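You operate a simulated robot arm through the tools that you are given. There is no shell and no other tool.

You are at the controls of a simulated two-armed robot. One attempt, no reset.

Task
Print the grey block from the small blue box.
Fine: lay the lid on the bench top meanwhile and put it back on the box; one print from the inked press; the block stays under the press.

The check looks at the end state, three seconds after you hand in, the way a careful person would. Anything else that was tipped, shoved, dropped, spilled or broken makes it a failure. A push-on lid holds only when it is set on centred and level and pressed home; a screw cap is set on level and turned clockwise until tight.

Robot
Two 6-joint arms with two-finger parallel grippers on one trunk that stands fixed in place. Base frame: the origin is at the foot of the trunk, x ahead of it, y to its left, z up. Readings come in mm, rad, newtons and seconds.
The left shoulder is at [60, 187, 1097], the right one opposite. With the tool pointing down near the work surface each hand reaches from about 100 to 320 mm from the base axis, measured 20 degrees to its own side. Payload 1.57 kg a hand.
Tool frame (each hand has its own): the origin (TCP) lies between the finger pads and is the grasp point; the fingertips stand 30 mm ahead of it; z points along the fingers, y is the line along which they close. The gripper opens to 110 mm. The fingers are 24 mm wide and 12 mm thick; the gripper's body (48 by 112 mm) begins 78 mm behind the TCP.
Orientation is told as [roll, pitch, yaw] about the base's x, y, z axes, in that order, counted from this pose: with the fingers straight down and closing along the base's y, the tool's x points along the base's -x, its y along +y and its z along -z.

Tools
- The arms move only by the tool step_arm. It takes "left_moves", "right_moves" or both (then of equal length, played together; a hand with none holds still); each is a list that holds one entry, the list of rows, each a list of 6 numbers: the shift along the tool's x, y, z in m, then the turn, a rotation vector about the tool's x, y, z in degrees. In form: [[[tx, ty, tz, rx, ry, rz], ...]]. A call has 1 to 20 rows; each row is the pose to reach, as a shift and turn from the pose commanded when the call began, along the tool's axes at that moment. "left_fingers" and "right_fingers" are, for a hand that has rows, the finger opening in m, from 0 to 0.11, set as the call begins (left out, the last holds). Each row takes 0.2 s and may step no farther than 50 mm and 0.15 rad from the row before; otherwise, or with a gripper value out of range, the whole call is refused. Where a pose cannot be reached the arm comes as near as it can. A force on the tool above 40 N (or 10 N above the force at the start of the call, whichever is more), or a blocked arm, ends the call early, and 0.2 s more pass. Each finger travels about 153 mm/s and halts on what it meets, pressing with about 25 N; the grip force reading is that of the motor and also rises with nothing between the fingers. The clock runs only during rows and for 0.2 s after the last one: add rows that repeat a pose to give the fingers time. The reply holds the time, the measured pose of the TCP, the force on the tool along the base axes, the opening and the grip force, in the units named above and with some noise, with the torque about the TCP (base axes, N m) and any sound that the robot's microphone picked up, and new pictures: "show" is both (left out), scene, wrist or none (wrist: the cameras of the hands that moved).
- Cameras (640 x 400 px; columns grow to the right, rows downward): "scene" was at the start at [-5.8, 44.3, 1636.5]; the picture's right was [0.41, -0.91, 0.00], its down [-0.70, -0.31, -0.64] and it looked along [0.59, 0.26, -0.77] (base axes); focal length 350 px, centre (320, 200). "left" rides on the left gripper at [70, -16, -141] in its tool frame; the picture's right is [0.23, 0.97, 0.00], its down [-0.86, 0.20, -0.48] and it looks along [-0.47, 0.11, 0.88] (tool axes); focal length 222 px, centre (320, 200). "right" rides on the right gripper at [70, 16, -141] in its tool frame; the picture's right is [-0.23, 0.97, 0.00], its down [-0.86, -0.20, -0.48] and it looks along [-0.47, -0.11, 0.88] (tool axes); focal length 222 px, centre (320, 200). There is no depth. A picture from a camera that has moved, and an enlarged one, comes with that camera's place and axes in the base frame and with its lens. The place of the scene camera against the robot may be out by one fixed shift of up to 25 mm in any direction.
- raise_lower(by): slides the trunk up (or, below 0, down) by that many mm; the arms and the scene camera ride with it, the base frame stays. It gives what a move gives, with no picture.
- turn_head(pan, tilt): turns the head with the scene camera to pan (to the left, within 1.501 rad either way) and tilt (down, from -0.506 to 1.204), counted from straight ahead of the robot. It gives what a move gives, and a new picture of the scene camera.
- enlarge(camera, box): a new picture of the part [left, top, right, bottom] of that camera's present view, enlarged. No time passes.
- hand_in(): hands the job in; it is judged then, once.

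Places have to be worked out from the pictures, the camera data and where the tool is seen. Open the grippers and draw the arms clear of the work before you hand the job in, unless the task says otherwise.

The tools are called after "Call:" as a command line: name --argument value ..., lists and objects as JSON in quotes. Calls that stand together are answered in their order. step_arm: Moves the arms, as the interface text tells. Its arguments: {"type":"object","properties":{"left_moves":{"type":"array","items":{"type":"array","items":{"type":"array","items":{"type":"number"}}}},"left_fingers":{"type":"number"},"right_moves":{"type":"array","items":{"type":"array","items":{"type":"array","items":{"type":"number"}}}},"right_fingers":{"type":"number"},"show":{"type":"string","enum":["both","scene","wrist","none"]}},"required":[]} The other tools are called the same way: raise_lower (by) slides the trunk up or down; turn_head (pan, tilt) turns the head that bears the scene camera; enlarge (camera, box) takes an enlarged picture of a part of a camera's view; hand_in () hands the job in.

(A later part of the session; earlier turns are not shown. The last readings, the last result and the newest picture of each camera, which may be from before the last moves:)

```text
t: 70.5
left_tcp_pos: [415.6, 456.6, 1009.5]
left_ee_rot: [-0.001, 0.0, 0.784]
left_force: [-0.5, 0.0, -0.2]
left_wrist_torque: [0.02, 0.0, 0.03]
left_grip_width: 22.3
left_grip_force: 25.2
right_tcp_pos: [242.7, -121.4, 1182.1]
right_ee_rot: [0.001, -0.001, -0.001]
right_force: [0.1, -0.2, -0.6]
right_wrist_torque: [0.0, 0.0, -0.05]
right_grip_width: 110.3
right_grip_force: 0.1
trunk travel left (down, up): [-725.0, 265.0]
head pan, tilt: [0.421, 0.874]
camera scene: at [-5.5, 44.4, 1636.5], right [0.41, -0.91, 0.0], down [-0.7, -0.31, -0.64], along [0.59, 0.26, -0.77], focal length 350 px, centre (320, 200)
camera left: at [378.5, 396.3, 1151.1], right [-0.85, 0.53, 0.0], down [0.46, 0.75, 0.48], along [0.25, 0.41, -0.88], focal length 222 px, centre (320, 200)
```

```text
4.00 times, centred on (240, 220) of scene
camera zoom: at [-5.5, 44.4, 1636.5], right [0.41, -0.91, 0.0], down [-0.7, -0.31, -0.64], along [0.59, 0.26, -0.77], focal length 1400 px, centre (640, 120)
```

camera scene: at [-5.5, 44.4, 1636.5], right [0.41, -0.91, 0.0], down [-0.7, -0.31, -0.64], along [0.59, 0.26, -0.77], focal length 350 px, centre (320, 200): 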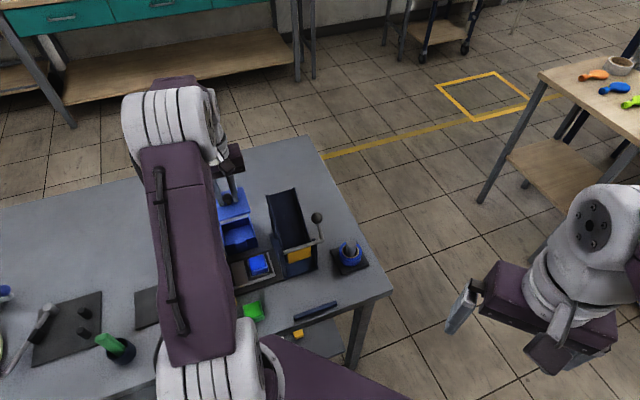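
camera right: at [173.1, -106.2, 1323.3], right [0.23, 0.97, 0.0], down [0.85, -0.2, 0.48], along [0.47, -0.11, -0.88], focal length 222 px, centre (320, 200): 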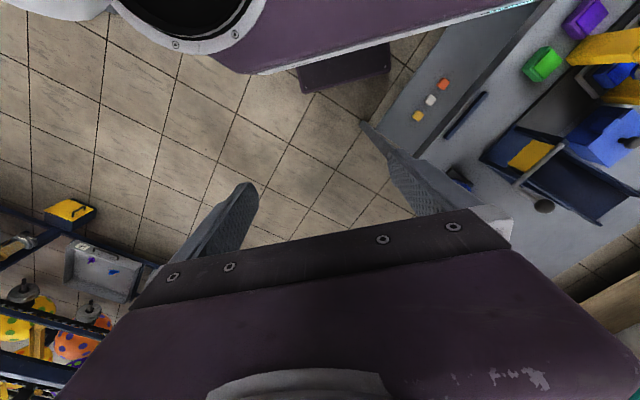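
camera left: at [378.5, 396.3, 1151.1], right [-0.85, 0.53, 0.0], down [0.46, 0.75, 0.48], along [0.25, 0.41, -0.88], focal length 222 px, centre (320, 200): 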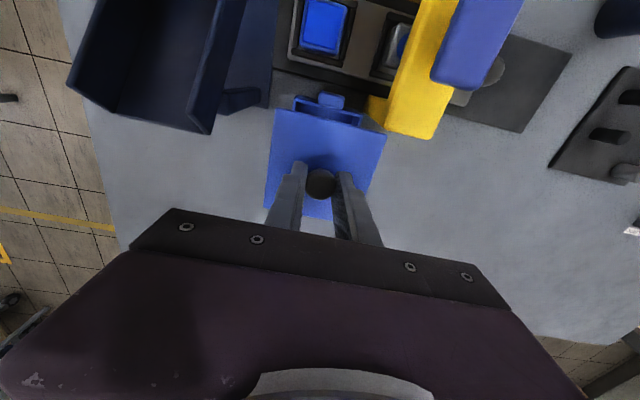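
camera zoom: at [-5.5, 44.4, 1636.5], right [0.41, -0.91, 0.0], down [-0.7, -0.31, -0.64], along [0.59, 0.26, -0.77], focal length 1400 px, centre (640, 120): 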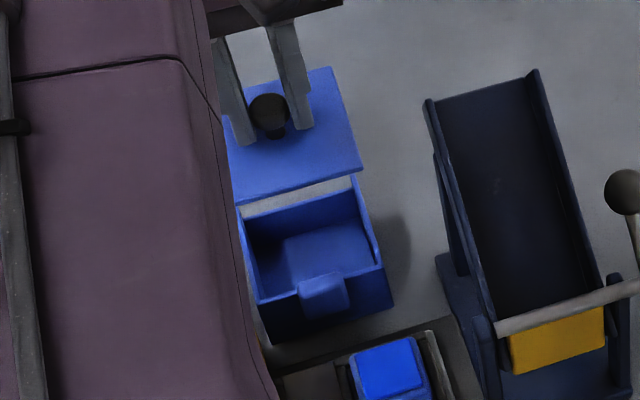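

I'm above the box and the lid edges run parallel to the box walls. I'll lower to about 20 mm above the seated height and compare with the reference view taken during the first lift.

Call:
step_arm --left_moves '[[[0.0, 0.0, 0.025, 0, 0, 0], [0.0, 0.0, 0.05, 0, 0, 0], [0.0, 0.0, 0.07, 0, 0, 0], [0.0, 0.0, 0.0845, 0, 0, 0], [0.0, 0.0, 0.0845, 0, 0, 0], [0.0, 0.0, 0.0845, 0, 0, 0]]]' --show "wrist"

Call:
enlarge --camera "left" --box '[200, 80, 440, 230]'

Call:
enlarge --camera "scene" --box '[200, 190, 280, 240]'

```text
t: 72.0
left_tcp_pos: [417.0, 456.4, 925.1]
left_ee_rot: [0.001, -0.001, 0.785]
left_force: [0.3, 0.2, -1.3]
left_wrist_torque: [0.02, 0.0, 0.01]
left_grip_width: 22.5
left_grip_force: 24.6
right_tcp_pos: [243.7, -120.4, 1182.6]
right_ee_rot: [-0.002, 0.001, 0.001]
right_force: [0.2, -0.5, 0.0]
right_wrist_torque: [-0.02, 0.03, -0.04]
right_grip_width: 110.1
right_grip_force: 0.1
trunk travel left (down, up): [-725.0, 265.0]
head pan, tilt: [0.421, 0.874]
camera left: at [378.9, 395.6, 1066.4], right [-0.85, 0.53, 0.0], down [0.46, 0.75, 0.48], along [0.25, 0.41, -0.88], focal length 222 px, centre (320, 200)
```

left: 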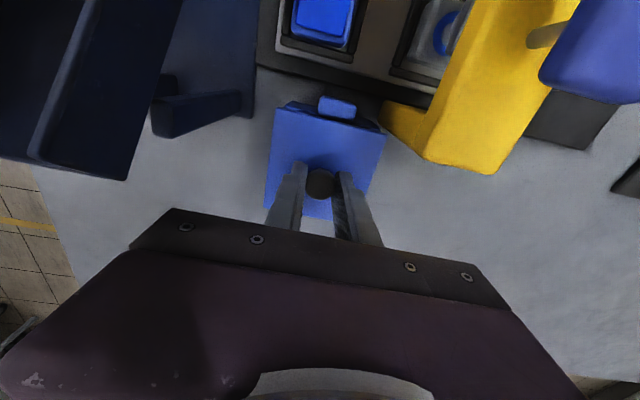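

```text
2.67 times, centred on (320, 155) of left
camera zoom: at [378.9, 395.6, 1066.4], right [-0.85, 0.53, 0.0], down [0.46, 0.75, 0.48], along [0.25, 0.41, -0.88], focal length 592 px, centre (320, 320)
```

zoom: 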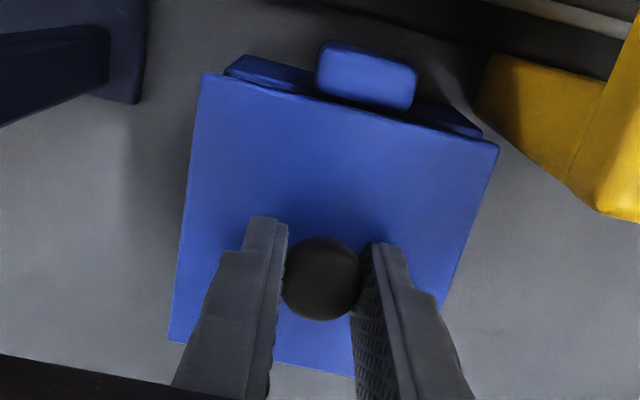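

```text
8.00 times, centred on (240, 215) of scene
camera zoom: at [-5.8, 44.3, 1636.5], right [0.41, -0.91, 0.0], down [-0.7, -0.31, -0.64], along [0.59, 0.26, -0.77], focal length 2800 px, centre (960, 80)
```

zoom: 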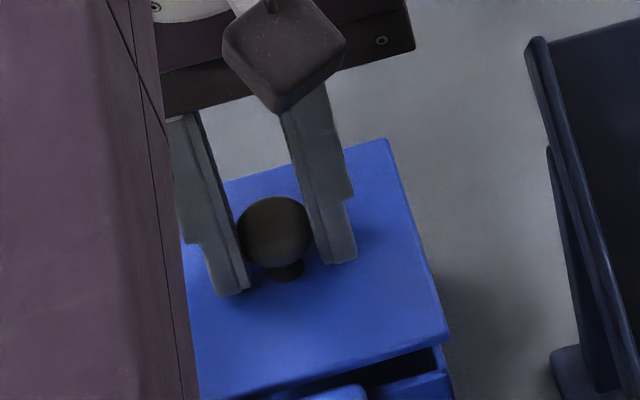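

Comparing with the reference view, the box tab sits only about 2–3 px off relative to the lid (≈ 0.8 mm along y). I'll correct that and lower to just above seating.

Call:
step_arm --left_moves '[[[-0.0003, 0.0008, 0.003, 0, 0, 0], [-0.0003, 0.0008, 0.007, 0, 0, 0], [-0.0003, 0.0008, 0.01, 0, 0, 0], [-0.0003, 0.0008, 0.01, 0, 0, 0]]]' --show "wrist"

Call:
enlarge --camera "left" --box '[200, 80, 440, 230]'

```text
t: 73.0
left_tcp_pos: [416.2, 455.6, 914.8]
left_ee_rot: [0.002, 0.0, 0.786]
left_force: [0.1, 0.1, 0.2]
left_wrist_torque: [0.01, 0.0, -0.03]
left_grip_width: 22.5
left_grip_force: 25.2
right_tcp_pos: [242.4, -122.1, 1181.7]
right_ee_rot: [0.0, 0.001, 0.0]
right_force: [0.0, -0.9, -1.4]
right_wrist_torque: [-0.02, -0.01, 0.02]
right_grip_width: 109.8
right_grip_force: 0.1
trunk travel left (down, up): [-725.0, 265.0]
head pan, tilt: [0.421, 0.874]
camera left: at [378.2, 395.6, 1056.7], right [-0.85, 0.53, 0.0], down [0.46, 0.75, 0.48], along [0.25, 0.41, -0.88], focal length 222 px, centre (320, 200)
```

left: 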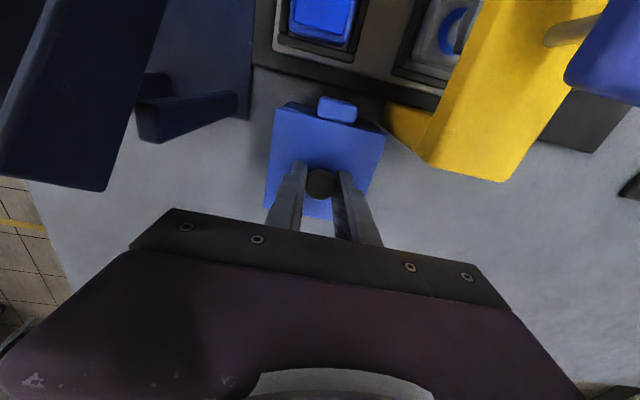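

```text
2.67 times, centred on (320, 155) of left
camera zoom: at [378.2, 395.6, 1056.7], right [-0.85, 0.53, 0.0], down [0.46, 0.75, 0.48], along [0.25, 0.41, -0.88], focal length 592 px, centre (320, 320)
```

zoom: 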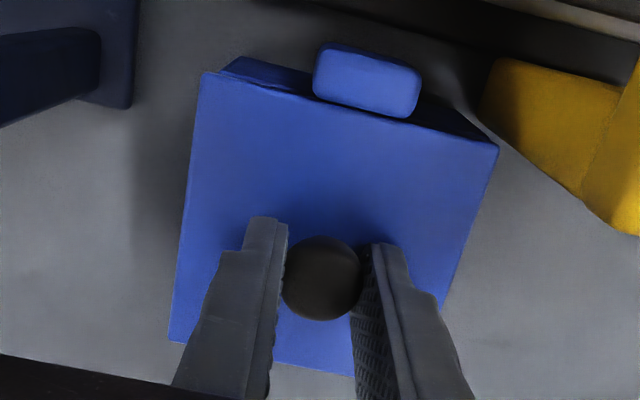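

It matches the seated reference closely. I'll lower in 1 mm steps until the lid meets the box.

Call:
step_arm --left_moves '[[[0.0, 0.0, 0.001, 0, 0, 0], [0.0, 0.0, 0.002, 0, 0, 0], [0.0, 0.0, 0.003, 0, 0, 0]]]' --show "none"

Call:
step_arm --left_moves '[[[0.0, 0.0, 0.001, 0, 0, 0], [0.0, 0.0, 0.001, 0, 0, 0]]]' --show "none"

Call:
step_arm --left_moves '[[[0.0, 0.0, 0.001, 0, 0, 0], [0.0, 0.0, 0.001, 0, 0, 0]]]' --show "wrist"

Call:
enlarge --camera "left" --box '[200, 80, 440, 230]'

```text
t: 73.8
left_tcp_pos: [416.4, 457.0, 911.1]
left_ee_rot: [0.0, 0.001, 0.785]
left_force: [-0.1, -0.5, -0.1]
left_wrist_torque: [-0.01, -0.02, 0.02]
left_grip_width: 22.6
left_grip_force: 25.0
right_tcp_pos: [243.8, -121.2, 1181.6]
right_ee_rot: [-0.001, 0.0, 0.0]
right_force: [0.8, -0.6, -0.6]
right_wrist_torque: [-0.02, 0.0, -0.02]
right_grip_width: 110.1
right_grip_force: 0.1
trunk travel left (down, up): [-725.0, 265.0]
head pan, tilt: [0.421, 0.874]
```

```text
t: 74.3
left_tcp_pos: [416.3, 456.4, 911.0]
left_ee_rot: [-0.001, 0.0, 0.786]
left_force: [0.7, -0.6, -1.1]
left_wrist_torque: [0.05, 0.01, -0.01]
left_grip_width: 22.3
left_grip_force: 25.3
right_tcp_pos: [243.1, -121.1, 1181.5]
right_ee_rot: [0.0, 0.0, -0.001]
right_force: [-0.3, -0.2, -0.1]
right_wrist_torque: [0.04, -0.02, -0.01]
right_grip_width: 109.9
right_grip_force: 0.0
trunk travel left (down, up): [-725.0, 265.0]
head pan, tilt: [0.421, 0.874]
```

```text
t: 75.0
left_tcp_pos: [417.1, 456.4, 909.4]
left_ee_rot: [-0.001, -0.001, 0.785]
left_force: [-0.4, -0.4, -0.8]
left_wrist_torque: [0.01, -0.03, 0.05]
left_grip_width: 22.6
left_grip_force: 25.1
right_tcp_pos: [243.2, -120.0, 1182.3]
right_ee_rot: [0.0, -0.001, 0.001]
right_force: [-0.6, 0.8, -0.3]
right_wrist_torque: [0.0, 0.01, -0.03]
right_grip_width: 109.9
right_grip_force: 0.1
trunk travel left (down, up): [-725.0, 265.0]
head pan, tilt: [0.421, 0.874]
camera left: at [378.7, 395.8, 1051.7], right [-0.85, 0.53, 0.0], down [0.46, 0.75, 0.48], along [0.25, 0.41, -0.88], focal length 222 px, centre (320, 200)
```

left: 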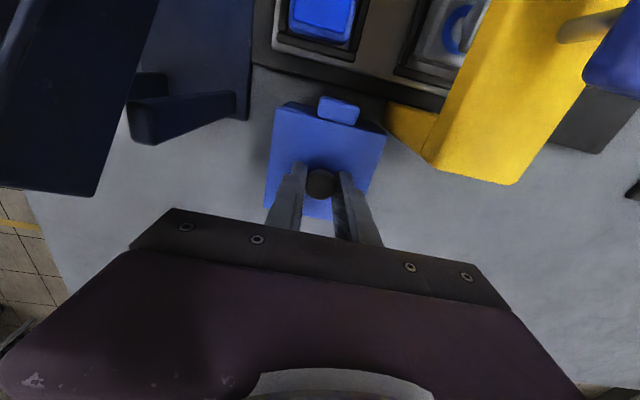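

```text
2.67 times, centred on (320, 155) of left
camera zoom: at [378.7, 395.8, 1051.7], right [-0.85, 0.53, 0.0], down [0.46, 0.75, 0.48], along [0.25, 0.41, -0.88], focal length 592 px, centre (320, 320)
```

zoom: 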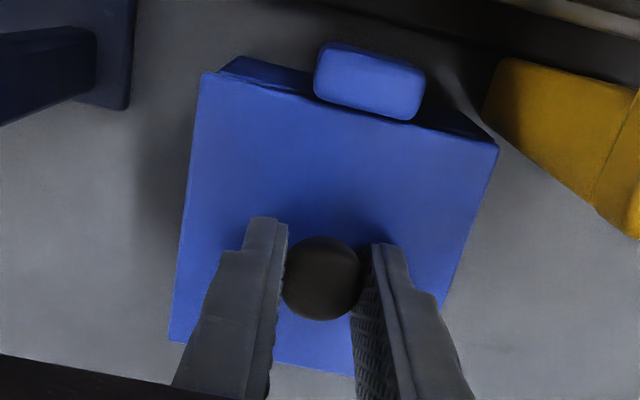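

Still no contact, and the tab shows about 3 px (≈ 0.9 mm) to the right of the reference. I'll shift +0.9 mm along y and continue down.

Call:
step_arm --left_moves '[[[-0.0002, 0.0009, 0.0, 0, 0, 0], [-0.0002, 0.0009, 0.001, 0, 0, 0], [-0.0002, 0.0009, 0.001, 0, 0, 0]]]' --show "none"

Call:
step_arm --left_moves '[[[0.0, 0.0, 0.001, 0, 0, 0], [0.0, 0.0, 0.001, 0, 0, 0]]]' --show "none"

Call:
step_arm --left_moves '[[[0.0, 0.0, 0.001, 0, 0, 0], [0.0, 0.0, 0.001, 0, 0, 0]]]' --show "wrist"

Call:
enlarge --camera "left" --box '[200, 80, 440, 230]'

Call:
enlarge --camera "scene" --box '[200, 200, 280, 250]'

```text
t: 75.8
left_tcp_pos: [415.0, 457.3, 908.8]
left_ee_rot: [-0.001, 0.0, 0.784]
left_force: [0.5, -0.2, 0.1]
left_wrist_torque: [0.0, 0.0, -0.03]
left_grip_width: 22.6
left_grip_force: 25.2
right_tcp_pos: [244.1, -121.2, 1181.7]
right_ee_rot: [0.001, -0.001, 0.0]
right_force: [0.4, -0.1, -0.6]
right_wrist_torque: [0.02, -0.02, -0.02]
right_grip_width: 109.9
right_grip_force: 0.0
trunk travel left (down, up): [-725.0, 265.0]
head pan, tilt: [0.421, 0.874]
```

```text
t: 76.3
left_tcp_pos: [415.5, 458.6, 908.3]
left_ee_rot: [-0.001, 0.0, 0.786]
left_force: [0.0, 0.2, -0.6]
left_wrist_torque: [-0.01, 0.03, 0.05]
left_grip_width: 22.7
left_grip_force: 25.2
right_tcp_pos: [243.9, -120.0, 1182.8]
right_ee_rot: [0.0, 0.0, -0.001]
right_force: [0.3, 0.6, 0.0]
right_wrist_torque: [0.0, 0.0, -0.03]
right_grip_width: 110.2
right_grip_force: 0.0
trunk travel left (down, up): [-725.0, 265.0]
head pan, tilt: [0.421, 0.874]
```

```text
t: 77.0
left_tcp_pos: [415.4, 457.6, 909.0]
left_ee_rot: [0.0, -0.001, 0.785]
left_force: [-0.4, 1.8, 6.9]
left_wrist_torque: [-0.09, 0.15, -0.02]
left_grip_width: 22.4
left_grip_force: 24.8
right_tcp_pos: [242.3, -120.4, 1182.0]
right_ee_rot: [0.0, 0.001, 0.0]
right_force: [0.0, -0.1, 0.1]
right_wrist_torque: [0.0, 0.01, 0.02]
right_grip_width: 109.9
right_grip_force: 0.1
trunk travel left (down, up): [-725.0, 265.0]
head pan, tilt: [0.421, 0.874]
camera left: at [377.6, 396.6, 1049.8], right [-0.85, 0.53, 0.0], down [0.46, 0.75, 0.48], along [0.25, 0.41, -0.88], focal length 222 px, centre (320, 200)
```

left: 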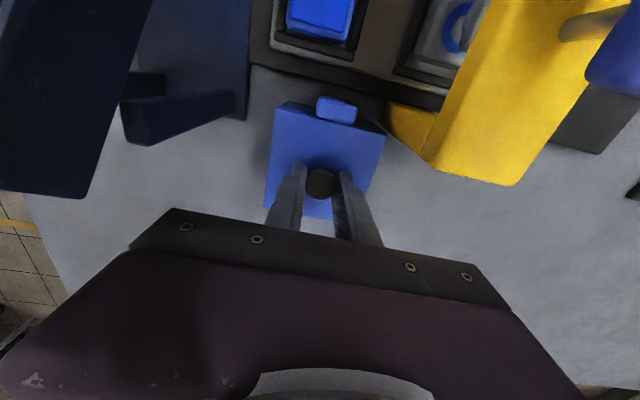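

```text
2.67 times, centred on (320, 155) of left
camera zoom: at [377.6, 396.6, 1049.8], right [-0.85, 0.53, 0.0], down [0.46, 0.75, 0.48], along [0.25, 0.41, -0.88], focal length 592 px, centre (320, 320)
```

zoom: 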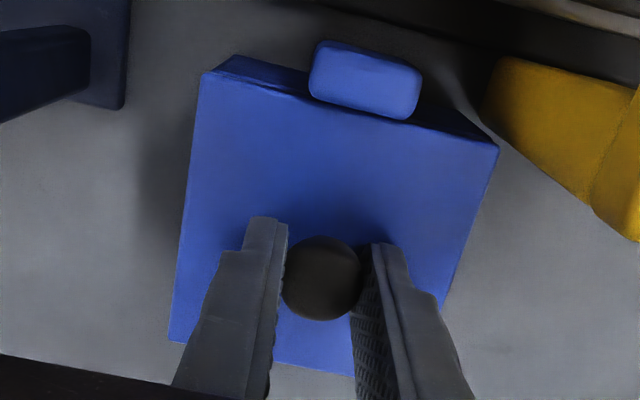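

```text
8.00 times, centred on (240, 225) of scene
camera zoom: at [-6.4, 43.9, 1636.6], right [0.41, -0.91, 0.0], down [-0.7, -0.31, -0.64], along [0.59, 0.26, -0.77], focal length 2800 px, centre (960, 0)
```

zoom: 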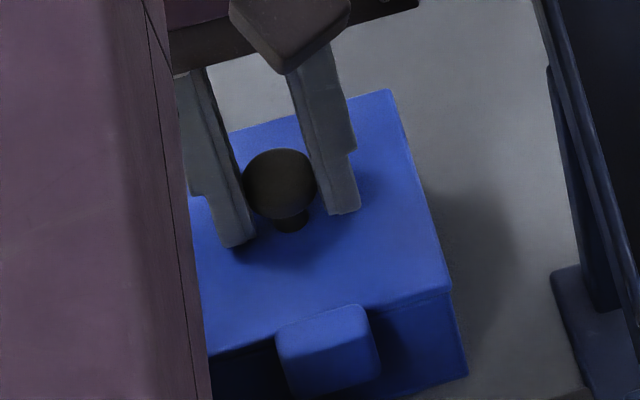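

The lid has met the box at about the original height, and in both views it lines up with its starting position to within 1 mm. I'll press it home by lowering another 2.5 mm.

Call:
step_arm --left_moves '[[[0.0, 0.0, 0.001, 0, 0, 0], [0.0, 0.0, 0.002, 0, 0, 0], [0.0, 0.0, 0.0025, 0, 0, 0], [0.0, 0.0, 0.0025, 0, 0, 0]]]' --show "none"

Call:
enlarge --camera "left" --box '[200, 80, 440, 230]'

Call:
enlarge --camera "scene" --box '[200, 200, 280, 250]'

```text
t: 78.0
left_tcp_pos: [414.8, 456.8, 906.3]
left_ee_rot: [0.001, -0.004, 0.785]
left_force: [2.5, 5.4, 20.3]
left_wrist_torque: [0.13, -0.06, 0.02]
left_grip_width: 22.6
left_grip_force: 25.1
right_tcp_pos: [242.6, -122.3, 1183.5]
right_ee_rot: [0.002, -0.002, 0.001]
right_force: [0.3, -0.7, -0.1]
right_wrist_torque: [0.01, -0.03, 0.0]
right_grip_width: 109.9
right_grip_force: 0.2
trunk travel left (down, up): [-725.0, 265.0]
head pan, tilt: [0.421, 0.874]
```

```text
2.67 times, centred on (320, 155) of left
camera zoom: at [377.0, 395.8, 1047.7], right [-0.85, 0.53, 0.0], down [0.46, 0.74, 0.48], along [0.26, 0.41, -0.88], focal length 592 px, centre (320, 320)
```

zoom: 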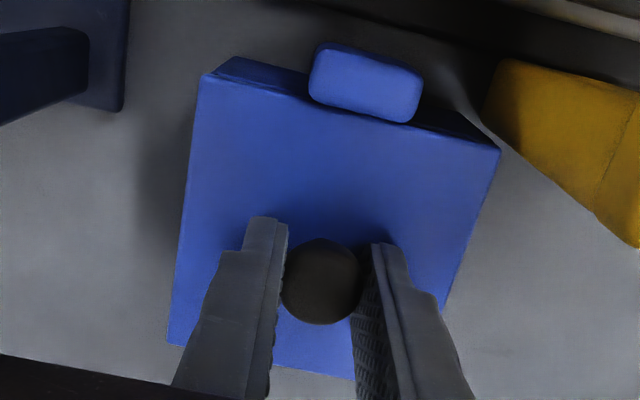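

```text
8.00 times, centred on (240, 225) of scene
camera zoom: at [-7.8, 42.7, 1636.6], right [0.41, -0.91, 0.0], down [-0.7, -0.31, -0.64], along [0.59, 0.26, -0.77], focal length 2800 px, centre (960, 0)
```

zoom: 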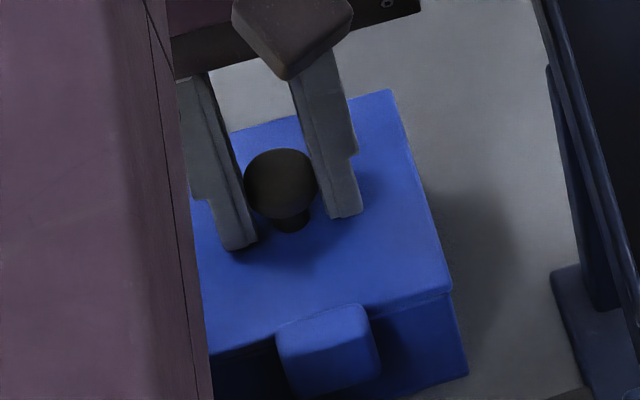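

With 20 N down the lid looks flush. I'll unload, open, rise above the knob, and then press straight down on its centre with closed fingertips to make sure it's home.

Call:
step_arm --left_moves '[[[0.0, 0.0, -0.001, 0, 0, 0], [0.0, 0.0, -0.002, 0, 0, 0], [0.0, 0.0, -0.002, 0, 0, 0]]]' --show "none"

```text
t: 78.8
left_tcp_pos: [415.1, 456.4, 906.7]
left_ee_rot: [0.001, 0.004, 0.786]
left_force: [1.2, 1.3, 3.7]
left_wrist_torque: [0.18, -0.17, 0.0]
left_grip_width: 22.5
left_grip_force: 25.2
right_tcp_pos: [243.3, -121.5, 1181.5]
right_ee_rot: [0.002, 0.0, 0.001]
right_force: [1.1, 1.0, -0.4]
right_wrist_torque: [-0.02, -0.01, 0.01]
right_grip_width: 110.2
right_grip_force: 0.1
trunk travel left (down, up): [-725.0, 265.0]
head pan, tilt: [0.421, 0.874]
```

Nearly unloaded (3.7 N). I'll open and rise straight up.

Call:
step_arm --left_moves '[[[0.0, 0.0, 0.0, 0, 0, 0], [0.0, 0.0, 0.0, 0, 0, 0], [0.0, 0.0, -0.01, 0, 0, 0], [0.0, 0.0, -0.03, 0, 0, 0], [0.0, 0.0, -0.06, 0, 0, 0], [0.0, 0.0, -0.06, 0, 0, 0]]]' --left_fingers 0.06 --show "both"

Call:
enlarge --camera "left" --box '[240, 80, 400, 180]'

Call:
enlarge --camera "scene" --box '[200, 200, 280, 250]'

```text
t: 80.2
left_tcp_pos: [414.4, 456.3, 966.8]
left_ee_rot: [0.0, 0.0, 0.786]
left_force: [-1.0, -0.5, 0.5]
left_wrist_torque: [-0.02, 0.03, -0.02]
left_grip_width: 60.0
left_grip_force: 0.0
right_tcp_pos: [243.8, -120.9, 1180.5]
right_ee_rot: [-0.001, 0.0, 0.0]
right_force: [0.1, 0.9, 0.2]
right_wrist_torque: [0.0, 0.01, -0.02]
right_grip_width: 110.1
right_grip_force: 0.1
trunk travel left (down, up): [-725.0, 265.0]
head pan, tilt: [0.421, 0.874]
camera scene: at [-5.4, 44.7, 1636.5], right [0.41, -0.91, 0.0], down [-0.7, -0.31, -0.64], along [0.59, 0.26, -0.77], focal length 350 px, centre (320, 200)
camera left: at [377.3, 396.3, 1108.1], right [-0.85, 0.53, 0.0], down [0.46, 0.75, 0.48], along [0.25, 0.41, -0.88], focal length 222 px, centre (320, 200)
```

scene: 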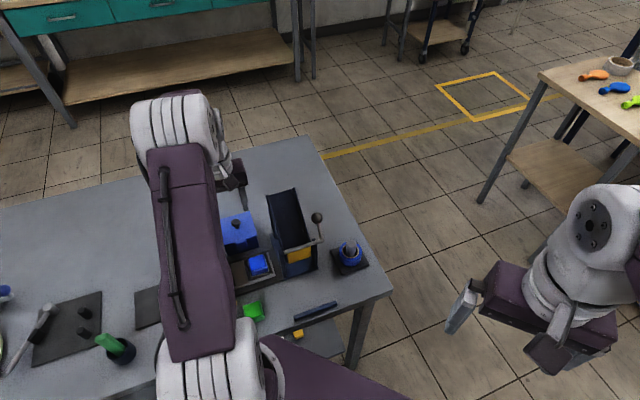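
left: 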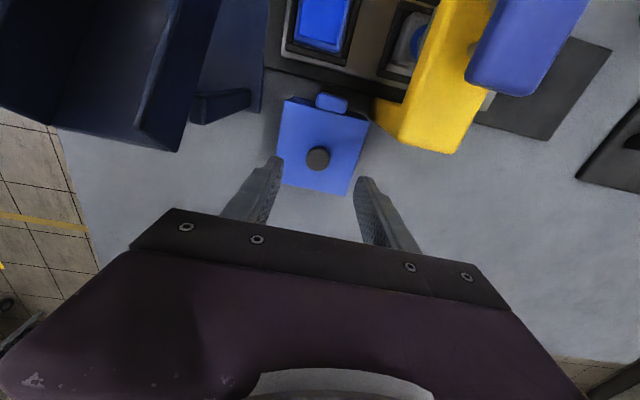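

```text
4.00 times, centred on (320, 130) of left
camera zoom: at [377.3, 396.3, 1108.1], right [-0.85, 0.53, 0.0], down [0.46, 0.75, 0.48], along [0.25, 0.41, -0.88], focal length 888 px, centre (320, 480)
```

zoom: 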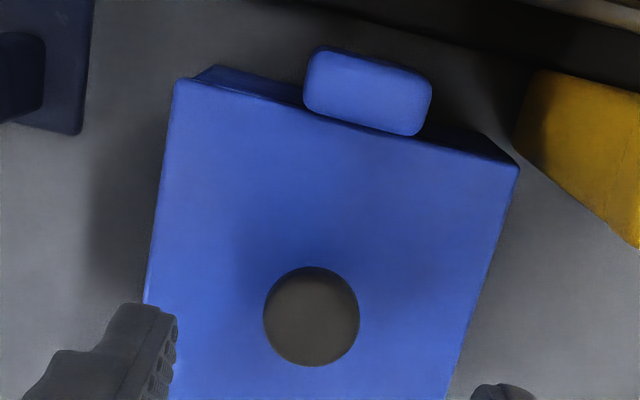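

```text
8.00 times, centred on (240, 225) of scene
camera zoom: at [-5.4, 44.7, 1636.5], right [0.41, -0.91, 0.0], down [-0.7, -0.31, -0.64], along [0.59, 0.26, -0.77], focal length 2800 px, centre (960, 0)
```

zoom: 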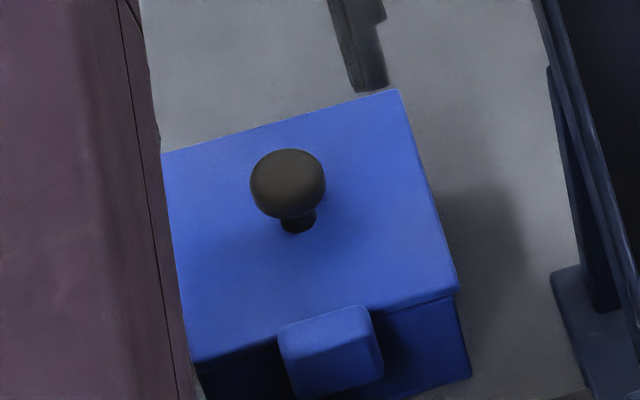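

The lid is on; the scene view suggests it shifted a millimetre or two as the fingers opened. I'll look closely at the lid's edges against the box before pressing.

Call:
enlarge --camera "left" --box '[275, 90, 339, 130]'

Call:
enlarge --camera "left" --box '[325, 95, 389, 135]'

Call:
enlarge --camera "scene" --box '[225, 228, 265, 253]'

Call:
enlarge --camera "right" --box '[560, 90, 640, 150]'

```text
10.00 times, centred on (307, 110) of left
camera zoom: at [377.3, 396.3, 1108.1], right [-0.85, 0.53, 0.0], down [0.46, 0.75, 0.48], along [0.25, 0.41, -0.88], focal length 2221 px, centre (450, 1100)
```

zoom: 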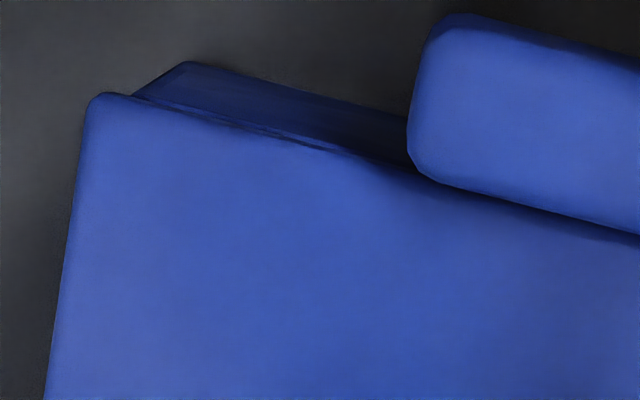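

```text
10.00 times, centred on (357, 115) of left
camera zoom: at [377.3, 396.3, 1108.1], right [-0.85, 0.53, 0.0], down [0.46, 0.75, 0.48], along [0.25, 0.41, -0.88], focal length 2221 px, centre (-50, 1050)
```

zoom: 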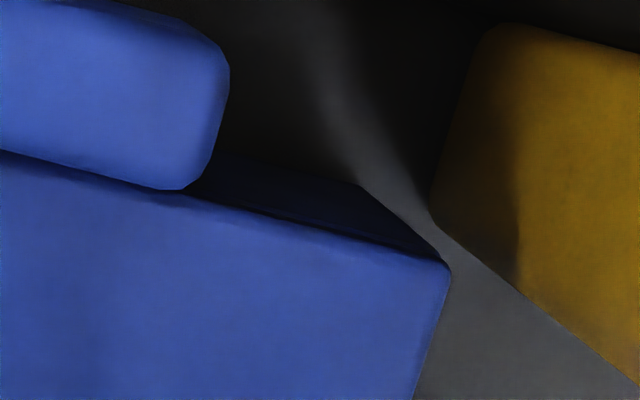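

```text
16.00 times, centred on (245, 240) of scene
camera zoom: at [-5.4, 44.7, 1636.5], right [0.41, -0.91, 0.0], down [-0.7, -0.31, -0.64], along [0.59, 0.26, -0.77], focal length 5599 px, centre (1520, -448)
```

zoom: 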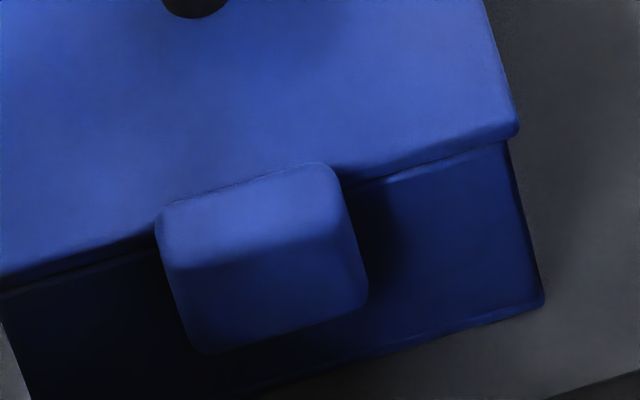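

```text
6.67 times, centred on (600, 120) of right
camera zoom: at [174.2, -103.9, 1323.4], right [0.23, 0.97, 0.0], down [0.86, -0.2, 0.48], along [0.47, -0.11, -0.88], focal length 1481 px, centre (-1547, 733)
```

zoom: 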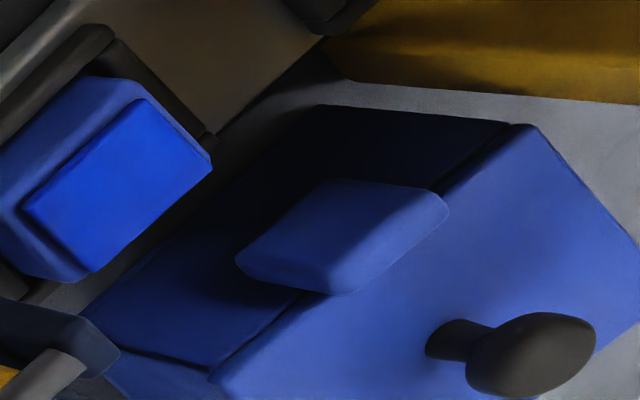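

The lid's overhang relative to the box matches the original views on both sides. I'll close the fingers, centre over the knob (2 mm toward −y), and press straight down on it.

Call:
step_arm --left_moves '[[[0.0008, -0.002, 0.0, 0, 0, 0], [0.0008, -0.002, 0.0, 0, 0, 0], [0.0008, -0.002, 0.01, 0, 0, 0], [0.0008, -0.002, 0.02, 0, 0, 0], [0.0008, -0.002, 0.025, 0, 0, 0]]]' --left_fingers 0.0 --show "wrist"

Call:
enlarge --camera "left" --box '[240, 90, 400, 190]'

Call:
enlarge --camera "scene" --box '[200, 200, 280, 250]'

```text
t: 81.3
left_tcp_pos: [416.5, 455.1, 941.7]
left_ee_rot: [0.0, 0.001, 0.785]
left_force: [-0.3, -0.2, -0.7]
left_wrist_torque: [0.0, -0.02, -0.02]
left_grip_width: 0.0
left_grip_force: 21.6
right_tcp_pos: [243.3, -122.1, 1183.2]
right_ee_rot: [0.001, 0.0, -0.001]
right_force: [0.3, -0.3, 0.0]
right_wrist_torque: [-0.01, 0.02, -0.03]
right_grip_width: 109.9
right_grip_force: 0.0
trunk travel left (down, up): [-725.0, 265.0]
head pan, tilt: [0.421, 0.874]
camera left: at [379.0, 394.6, 1084.1], right [-0.85, 0.53, 0.0], down [0.46, 0.75, 0.48], along [0.25, 0.41, -0.88], focal length 222 px, centre (320, 200)
```

left: 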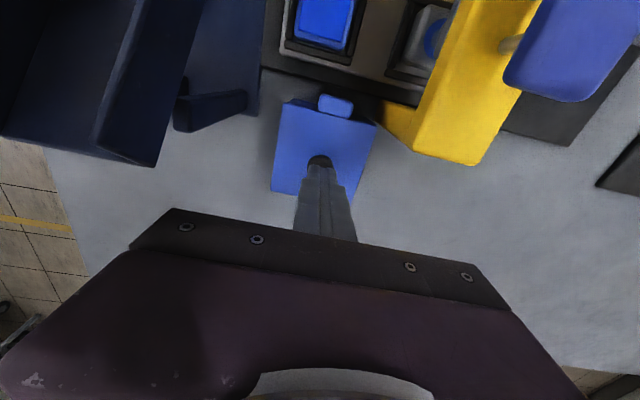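

```text
4.00 times, centred on (320, 140) of left
camera zoom: at [379.0, 394.6, 1084.1], right [-0.85, 0.53, 0.0], down [0.46, 0.75, 0.48], along [0.25, 0.41, -0.88], focal length 888 px, centre (320, 440)
```

zoom: 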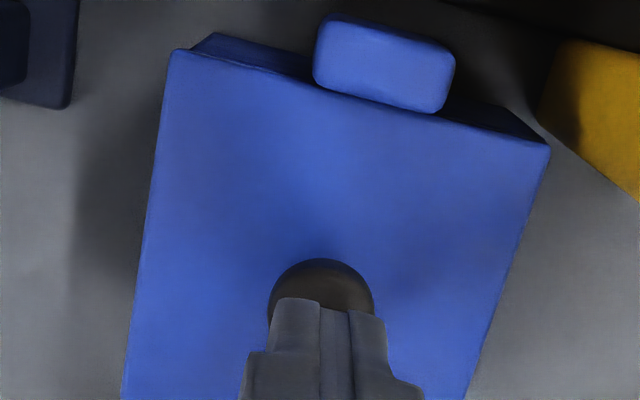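

```text
8.00 times, centred on (240, 225) of scene
camera zoom: at [-5.8, 44.4, 1636.5], right [0.41, -0.91, 0.0], down [-0.7, -0.31, -0.64], along [0.59, 0.26, -0.77], focal length 2800 px, centre (960, 0)
```

zoom: 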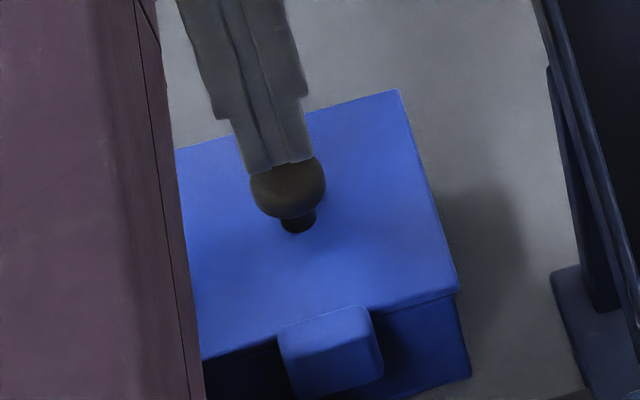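

The closed tips are centred just above the knob. I'll press down in 1 mm rows until the force is firm.

Call:
step_arm --left_moves '[[[0.0, 0.0, 0.001, 0, 0, 0], [0.0, 0.0, 0.002, 0, 0, 0], [0.0, 0.0, 0.003, 0, 0, 0], [0.0, 0.0, 0.004, 0, 0, 0], [0.0, 0.0, 0.005, 0, 0, 0], [0.0, 0.0, 0.006, 0, 0, 0]]]' --show "none"

```text
t: 82.8
left_tcp_pos: [417.4, 454.5, 935.9]
left_ee_rot: [0.0, -0.001, 0.785]
left_force: [0.2, -0.4, 0.0]
left_wrist_torque: [0.04, 0.01, -0.03]
left_grip_width: 0.0
left_grip_force: 21.1
right_tcp_pos: [243.5, -120.6, 1181.9]
right_ee_rot: [0.0, 0.0, 0.001]
right_force: [0.3, -0.6, -0.1]
right_wrist_torque: [0.0, 0.01, -0.01]
right_grip_width: 110.4
right_grip_force: 0.0
trunk travel left (down, up): [-725.0, 265.0]
head pan, tilt: [0.421, 0.874]
```

No contact yet with the tips at about z 906. I'll keep going down in 1 mm rows.

Call:
step_arm --left_moves '[[[0.0, 0.0, 0.001, 0, 0, 0], [0.0, 0.0, 0.002, 0, 0, 0], [0.0, 0.0, 0.003, 0, 0, 0], [0.0, 0.0, 0.004, 0, 0, 0]]]' --show "none"

Call:
enlarge --camera "scene" --box '[200, 200, 280, 250]'

```text
t: 83.8
left_tcp_pos: [416.4, 454.1, 930.9]
left_ee_rot: [0.0, -0.001, 0.785]
left_force: [1.9, -0.2, 4.6]
left_wrist_torque: [-0.01, -0.02, 0.01]
left_grip_width: 0.0
left_grip_force: 20.9
right_tcp_pos: [242.1, -122.3, 1182.3]
right_ee_rot: [-0.001, 0.0, 0.0]
right_force: [-0.5, -1.1, 0.2]
right_wrist_torque: [0.02, -0.01, -0.01]
right_grip_width: 110.1
right_grip_force: 0.0
trunk travel left (down, up): [-725.0, 265.0]
head pan, tilt: [0.421, 0.874]
```

```text
8.00 times, centred on (240, 225) of scene
camera zoom: at [-6.1, 43.6, 1636.6], right [0.41, -0.91, 0.0], down [-0.7, -0.31, -0.64], along [0.59, 0.26, -0.77], focal length 2800 px, centre (960, 0)
```

zoom: 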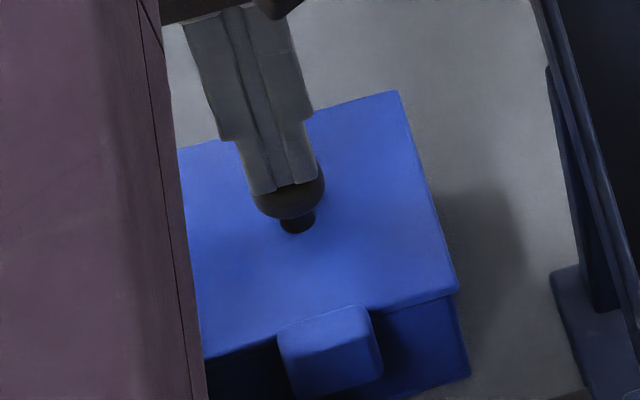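

Contact on the knob top, with 4.6 N. I'll press 4 mm further to bring it to a firm push.

Call:
step_arm --left_moves '[[[0.0, 0.0, 0.001, 0, 0, 0], [0.0, 0.0, 0.002, 0, 0, 0], [0.0, 0.0, 0.003, 0, 0, 0], [0.0, 0.0, 0.004, 0, 0, 0], [0.0, 0.0, 0.004, 0, 0, 0]]]' --show "none"

Call:
enlarge --camera "scene" --box '[200, 200, 280, 250]'

```text
t: 85.0
left_tcp_pos: [416.3, 453.8, 931.9]
left_ee_rot: [0.0, -0.008, 0.784]
left_force: [4.7, 5.6, 35.2]
left_wrist_torque: [0.1, -0.01, -0.07]
left_grip_width: 0.2
left_grip_force: 21.4
right_tcp_pos: [240.7, -123.1, 1182.8]
right_ee_rot: [0.0, -0.002, 0.0]
right_force: [0.0, 0.0, 0.0]
right_wrist_torque: [-0.03, -0.03, 0.03]
right_grip_width: 110.1
right_grip_force: 0.0
trunk travel left (down, up): [-725.0, 265.0]
head pan, tilt: [0.421, 0.874]
```

```text
8.00 times, centred on (240, 225) of scene
camera zoom: at [-9.2, 40.8, 1636.9], right [0.41, -0.91, 0.0], down [-0.7, -0.31, -0.64], along [0.59, 0.26, -0.76], focal length 2800 px, centre (960, 0)
```

zoom: 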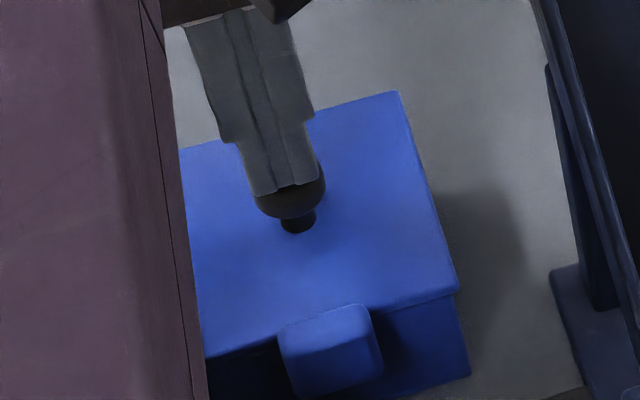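

The lid held firm at 35 N with no further travel, so it's home. I'll lift straight off and check the lid from both cameras.

Call:
step_arm --left_moves '[[[0.0, 0.0, -0.003, 0, 0, 0], [0.0, 0.0, -0.008, 0, 0, 0], [0.0, 0.0, -0.025, 0, 0, 0], [0.0, 0.0, -0.06, 0, 0, 0], [0.0, 0.0, -0.1, 0, 0, 0], [0.0, 0.0, -0.1, 0, 0, 0]]]' --show "both"

Call:
enlarge --camera "left" --box '[240, 80, 400, 180]'

Call:
enlarge --camera "scene" --box '[200, 200, 280, 250]'

Call:
enlarge --camera "scene" --box '[225, 228, 265, 253]'

```text
t: 86.3
left_tcp_pos: [416.6, 456.7, 1027.3]
left_ee_rot: [-0.001, 0.002, 0.786]
left_force: [0.1, -0.4, 0.4]
left_wrist_torque: [-0.01, 0.0, 0.0]
left_grip_width: 0.0
left_grip_force: 20.7
right_tcp_pos: [243.5, -120.4, 1182.7]
right_ee_rot: [-0.001, 0.0, -0.001]
right_force: [-0.2, -0.8, -0.4]
right_wrist_torque: [-0.01, -0.05, 0.0]
right_grip_width: 110.0
right_grip_force: 0.0
trunk travel left (down, up): [-725.0, 265.0]
head pan, tilt: [0.421, 0.874]
camera scene: at [-5.4, 44.6, 1636.5], right [0.41, -0.91, 0.0], down [-0.7, -0.31, -0.64], along [0.59, 0.26, -0.77], focal length 350 px, centre (320, 200)
camera left: at [378.6, 395.5, 1168.6], right [-0.85, 0.53, 0.0], down [0.46, 0.75, 0.48], along [0.25, 0.41, -0.88], focal length 222 px, centre (320, 200)
```

scene: 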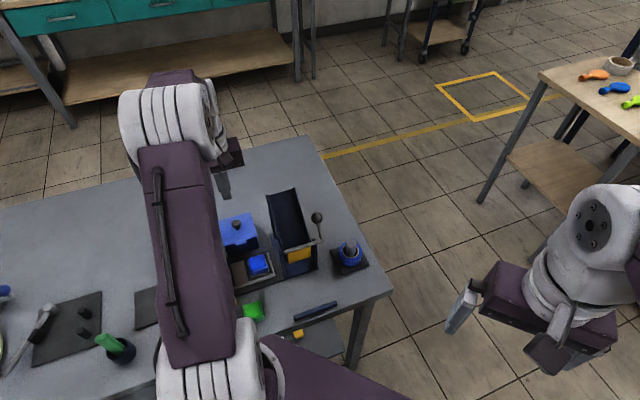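
left: 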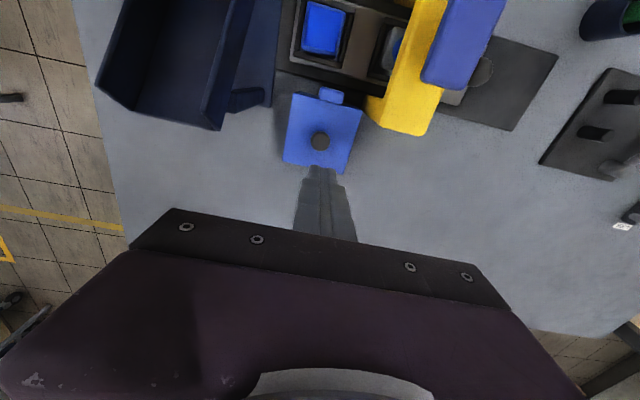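

```text
4.00 times, centred on (320, 130) of left
camera zoom: at [378.6, 395.5, 1168.6], right [-0.85, 0.53, 0.0], down [0.46, 0.75, 0.48], along [0.25, 0.41, -0.88], focal length 888 px, centre (320, 480)
```

zoom: 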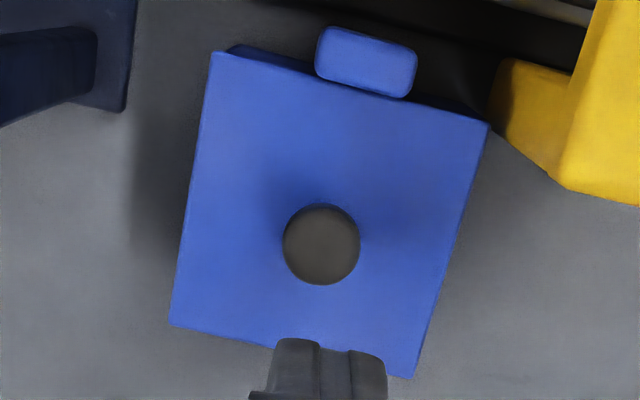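

```text
8.00 times, centred on (240, 225) of scene
camera zoom: at [-5.4, 44.6, 1636.5], right [0.41, -0.91, 0.0], down [-0.7, -0.31, -0.64], along [0.59, 0.26, -0.77], focal length 2800 px, centre (960, 0)
```

zoom: 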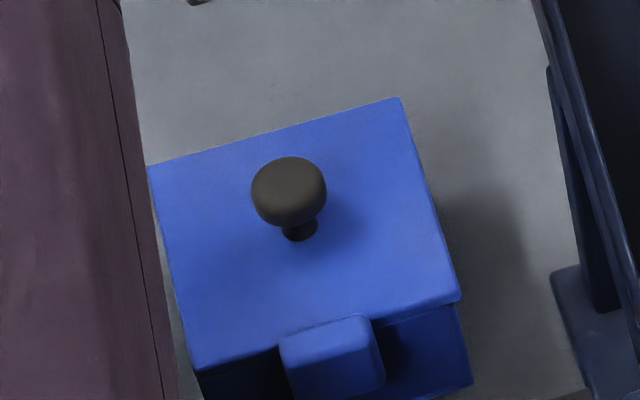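

```text
16.00 times, centred on (245, 240) of scene
camera zoom: at [-5.4, 44.6, 1636.5], right [0.41, -0.91, 0.0], down [-0.7, -0.31, -0.64], along [0.59, 0.26, -0.77], focal length 5599 px, centre (1520, -448)
```

zoom: 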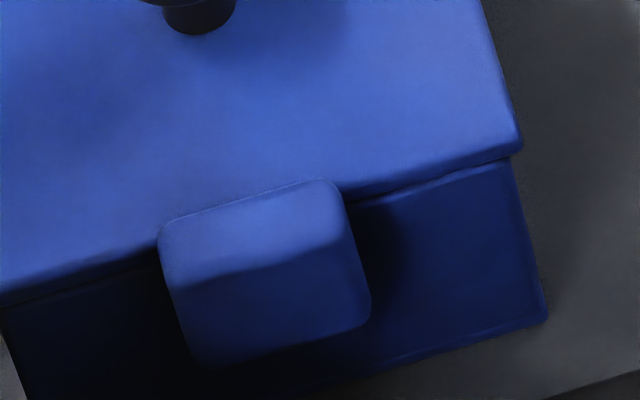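

The lid stayed seated, but the box and lid together slid a few millimetres toward the press as the push was released. I'll look at the front face square-on from the hand camera to check that the lid is centred.

Call:
step_arm --left_moves '[[[0.03, 0.008, 0.0, 0, 0, 0], [0.06, 0.0166, 0.0, 0, 0, 0], [0.06, 0.0166, 0.0, 0, 0, 0]]]' --show "wrist"

Call:
enlarge --camera "left" --box '[260, 130, 388, 210]'

Call:
enlarge --camera "left" --box '[270, 130, 334, 170]'

Call:
enlarge --camera "left" --box '[320, 140, 384, 180]'

```text
t: 87.2
left_tcp_pos: [362.1, 426.1, 1028.4]
left_ee_rot: [0.0, -0.001, 0.784]
left_force: [1.3, 0.2, 0.1]
left_wrist_torque: [-0.03, 0.01, -0.01]
left_grip_width: 0.3
left_grip_force: 21.9
right_tcp_pos: [244.9, -120.1, 1180.7]
right_ee_rot: [0.001, -0.001, 0.001]
right_force: [-0.1, 0.7, 0.3]
right_wrist_torque: [-0.02, 0.02, 0.0]
right_grip_width: 110.1
right_grip_force: 0.0
trunk travel left (down, up): [-725.0, 265.0]
head pan, tilt: [0.421, 0.874]
camera left: at [324.6, 365.1, 1170.4], right [-0.85, 0.53, 0.0], down [0.46, 0.75, 0.48], along [0.25, 0.41, -0.88], focal length 222 px, centre (320, 200)
```

left: 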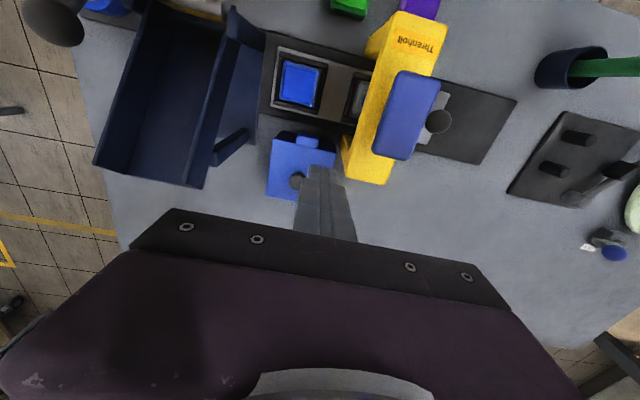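

```text
5.00 times, centred on (324, 170) of left
camera zoom: at [324.6, 365.1, 1170.4], right [-0.85, 0.53, 0.0], down [0.46, 0.75, 0.48], along [0.25, 0.41, -0.88], focal length 1111 px, centre (300, 350)
```

zoom: 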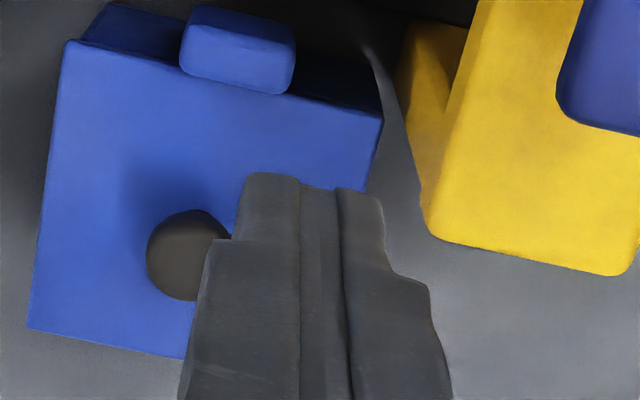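

```text
10.00 times, centred on (302, 150) of left
camera zoom: at [324.6, 365.1, 1170.4], right [-0.85, 0.53, 0.0], down [0.46, 0.75, 0.48], along [0.25, 0.41, -0.88], focal length 2221 px, centre (500, 700)
```

zoom: 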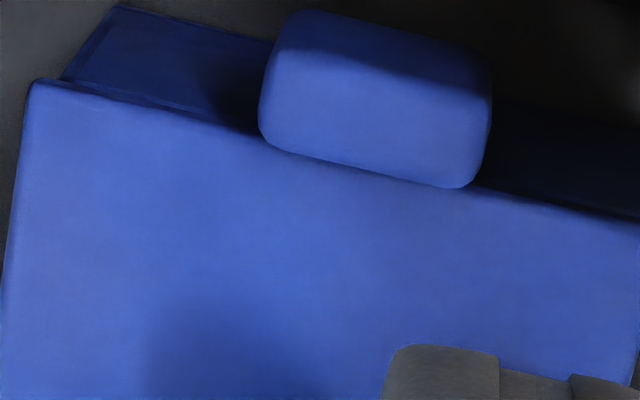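

```text
10.00 times, centred on (352, 160) of left
camera zoom: at [324.6, 365.1, 1170.4], right [-0.85, 0.53, 0.0], down [0.46, 0.75, 0.48], along [0.25, 0.41, -0.88], focal length 2221 px, centre (0, 600)
```

zoom: 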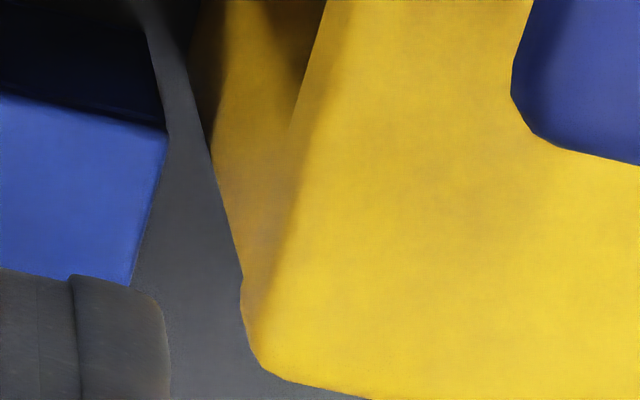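

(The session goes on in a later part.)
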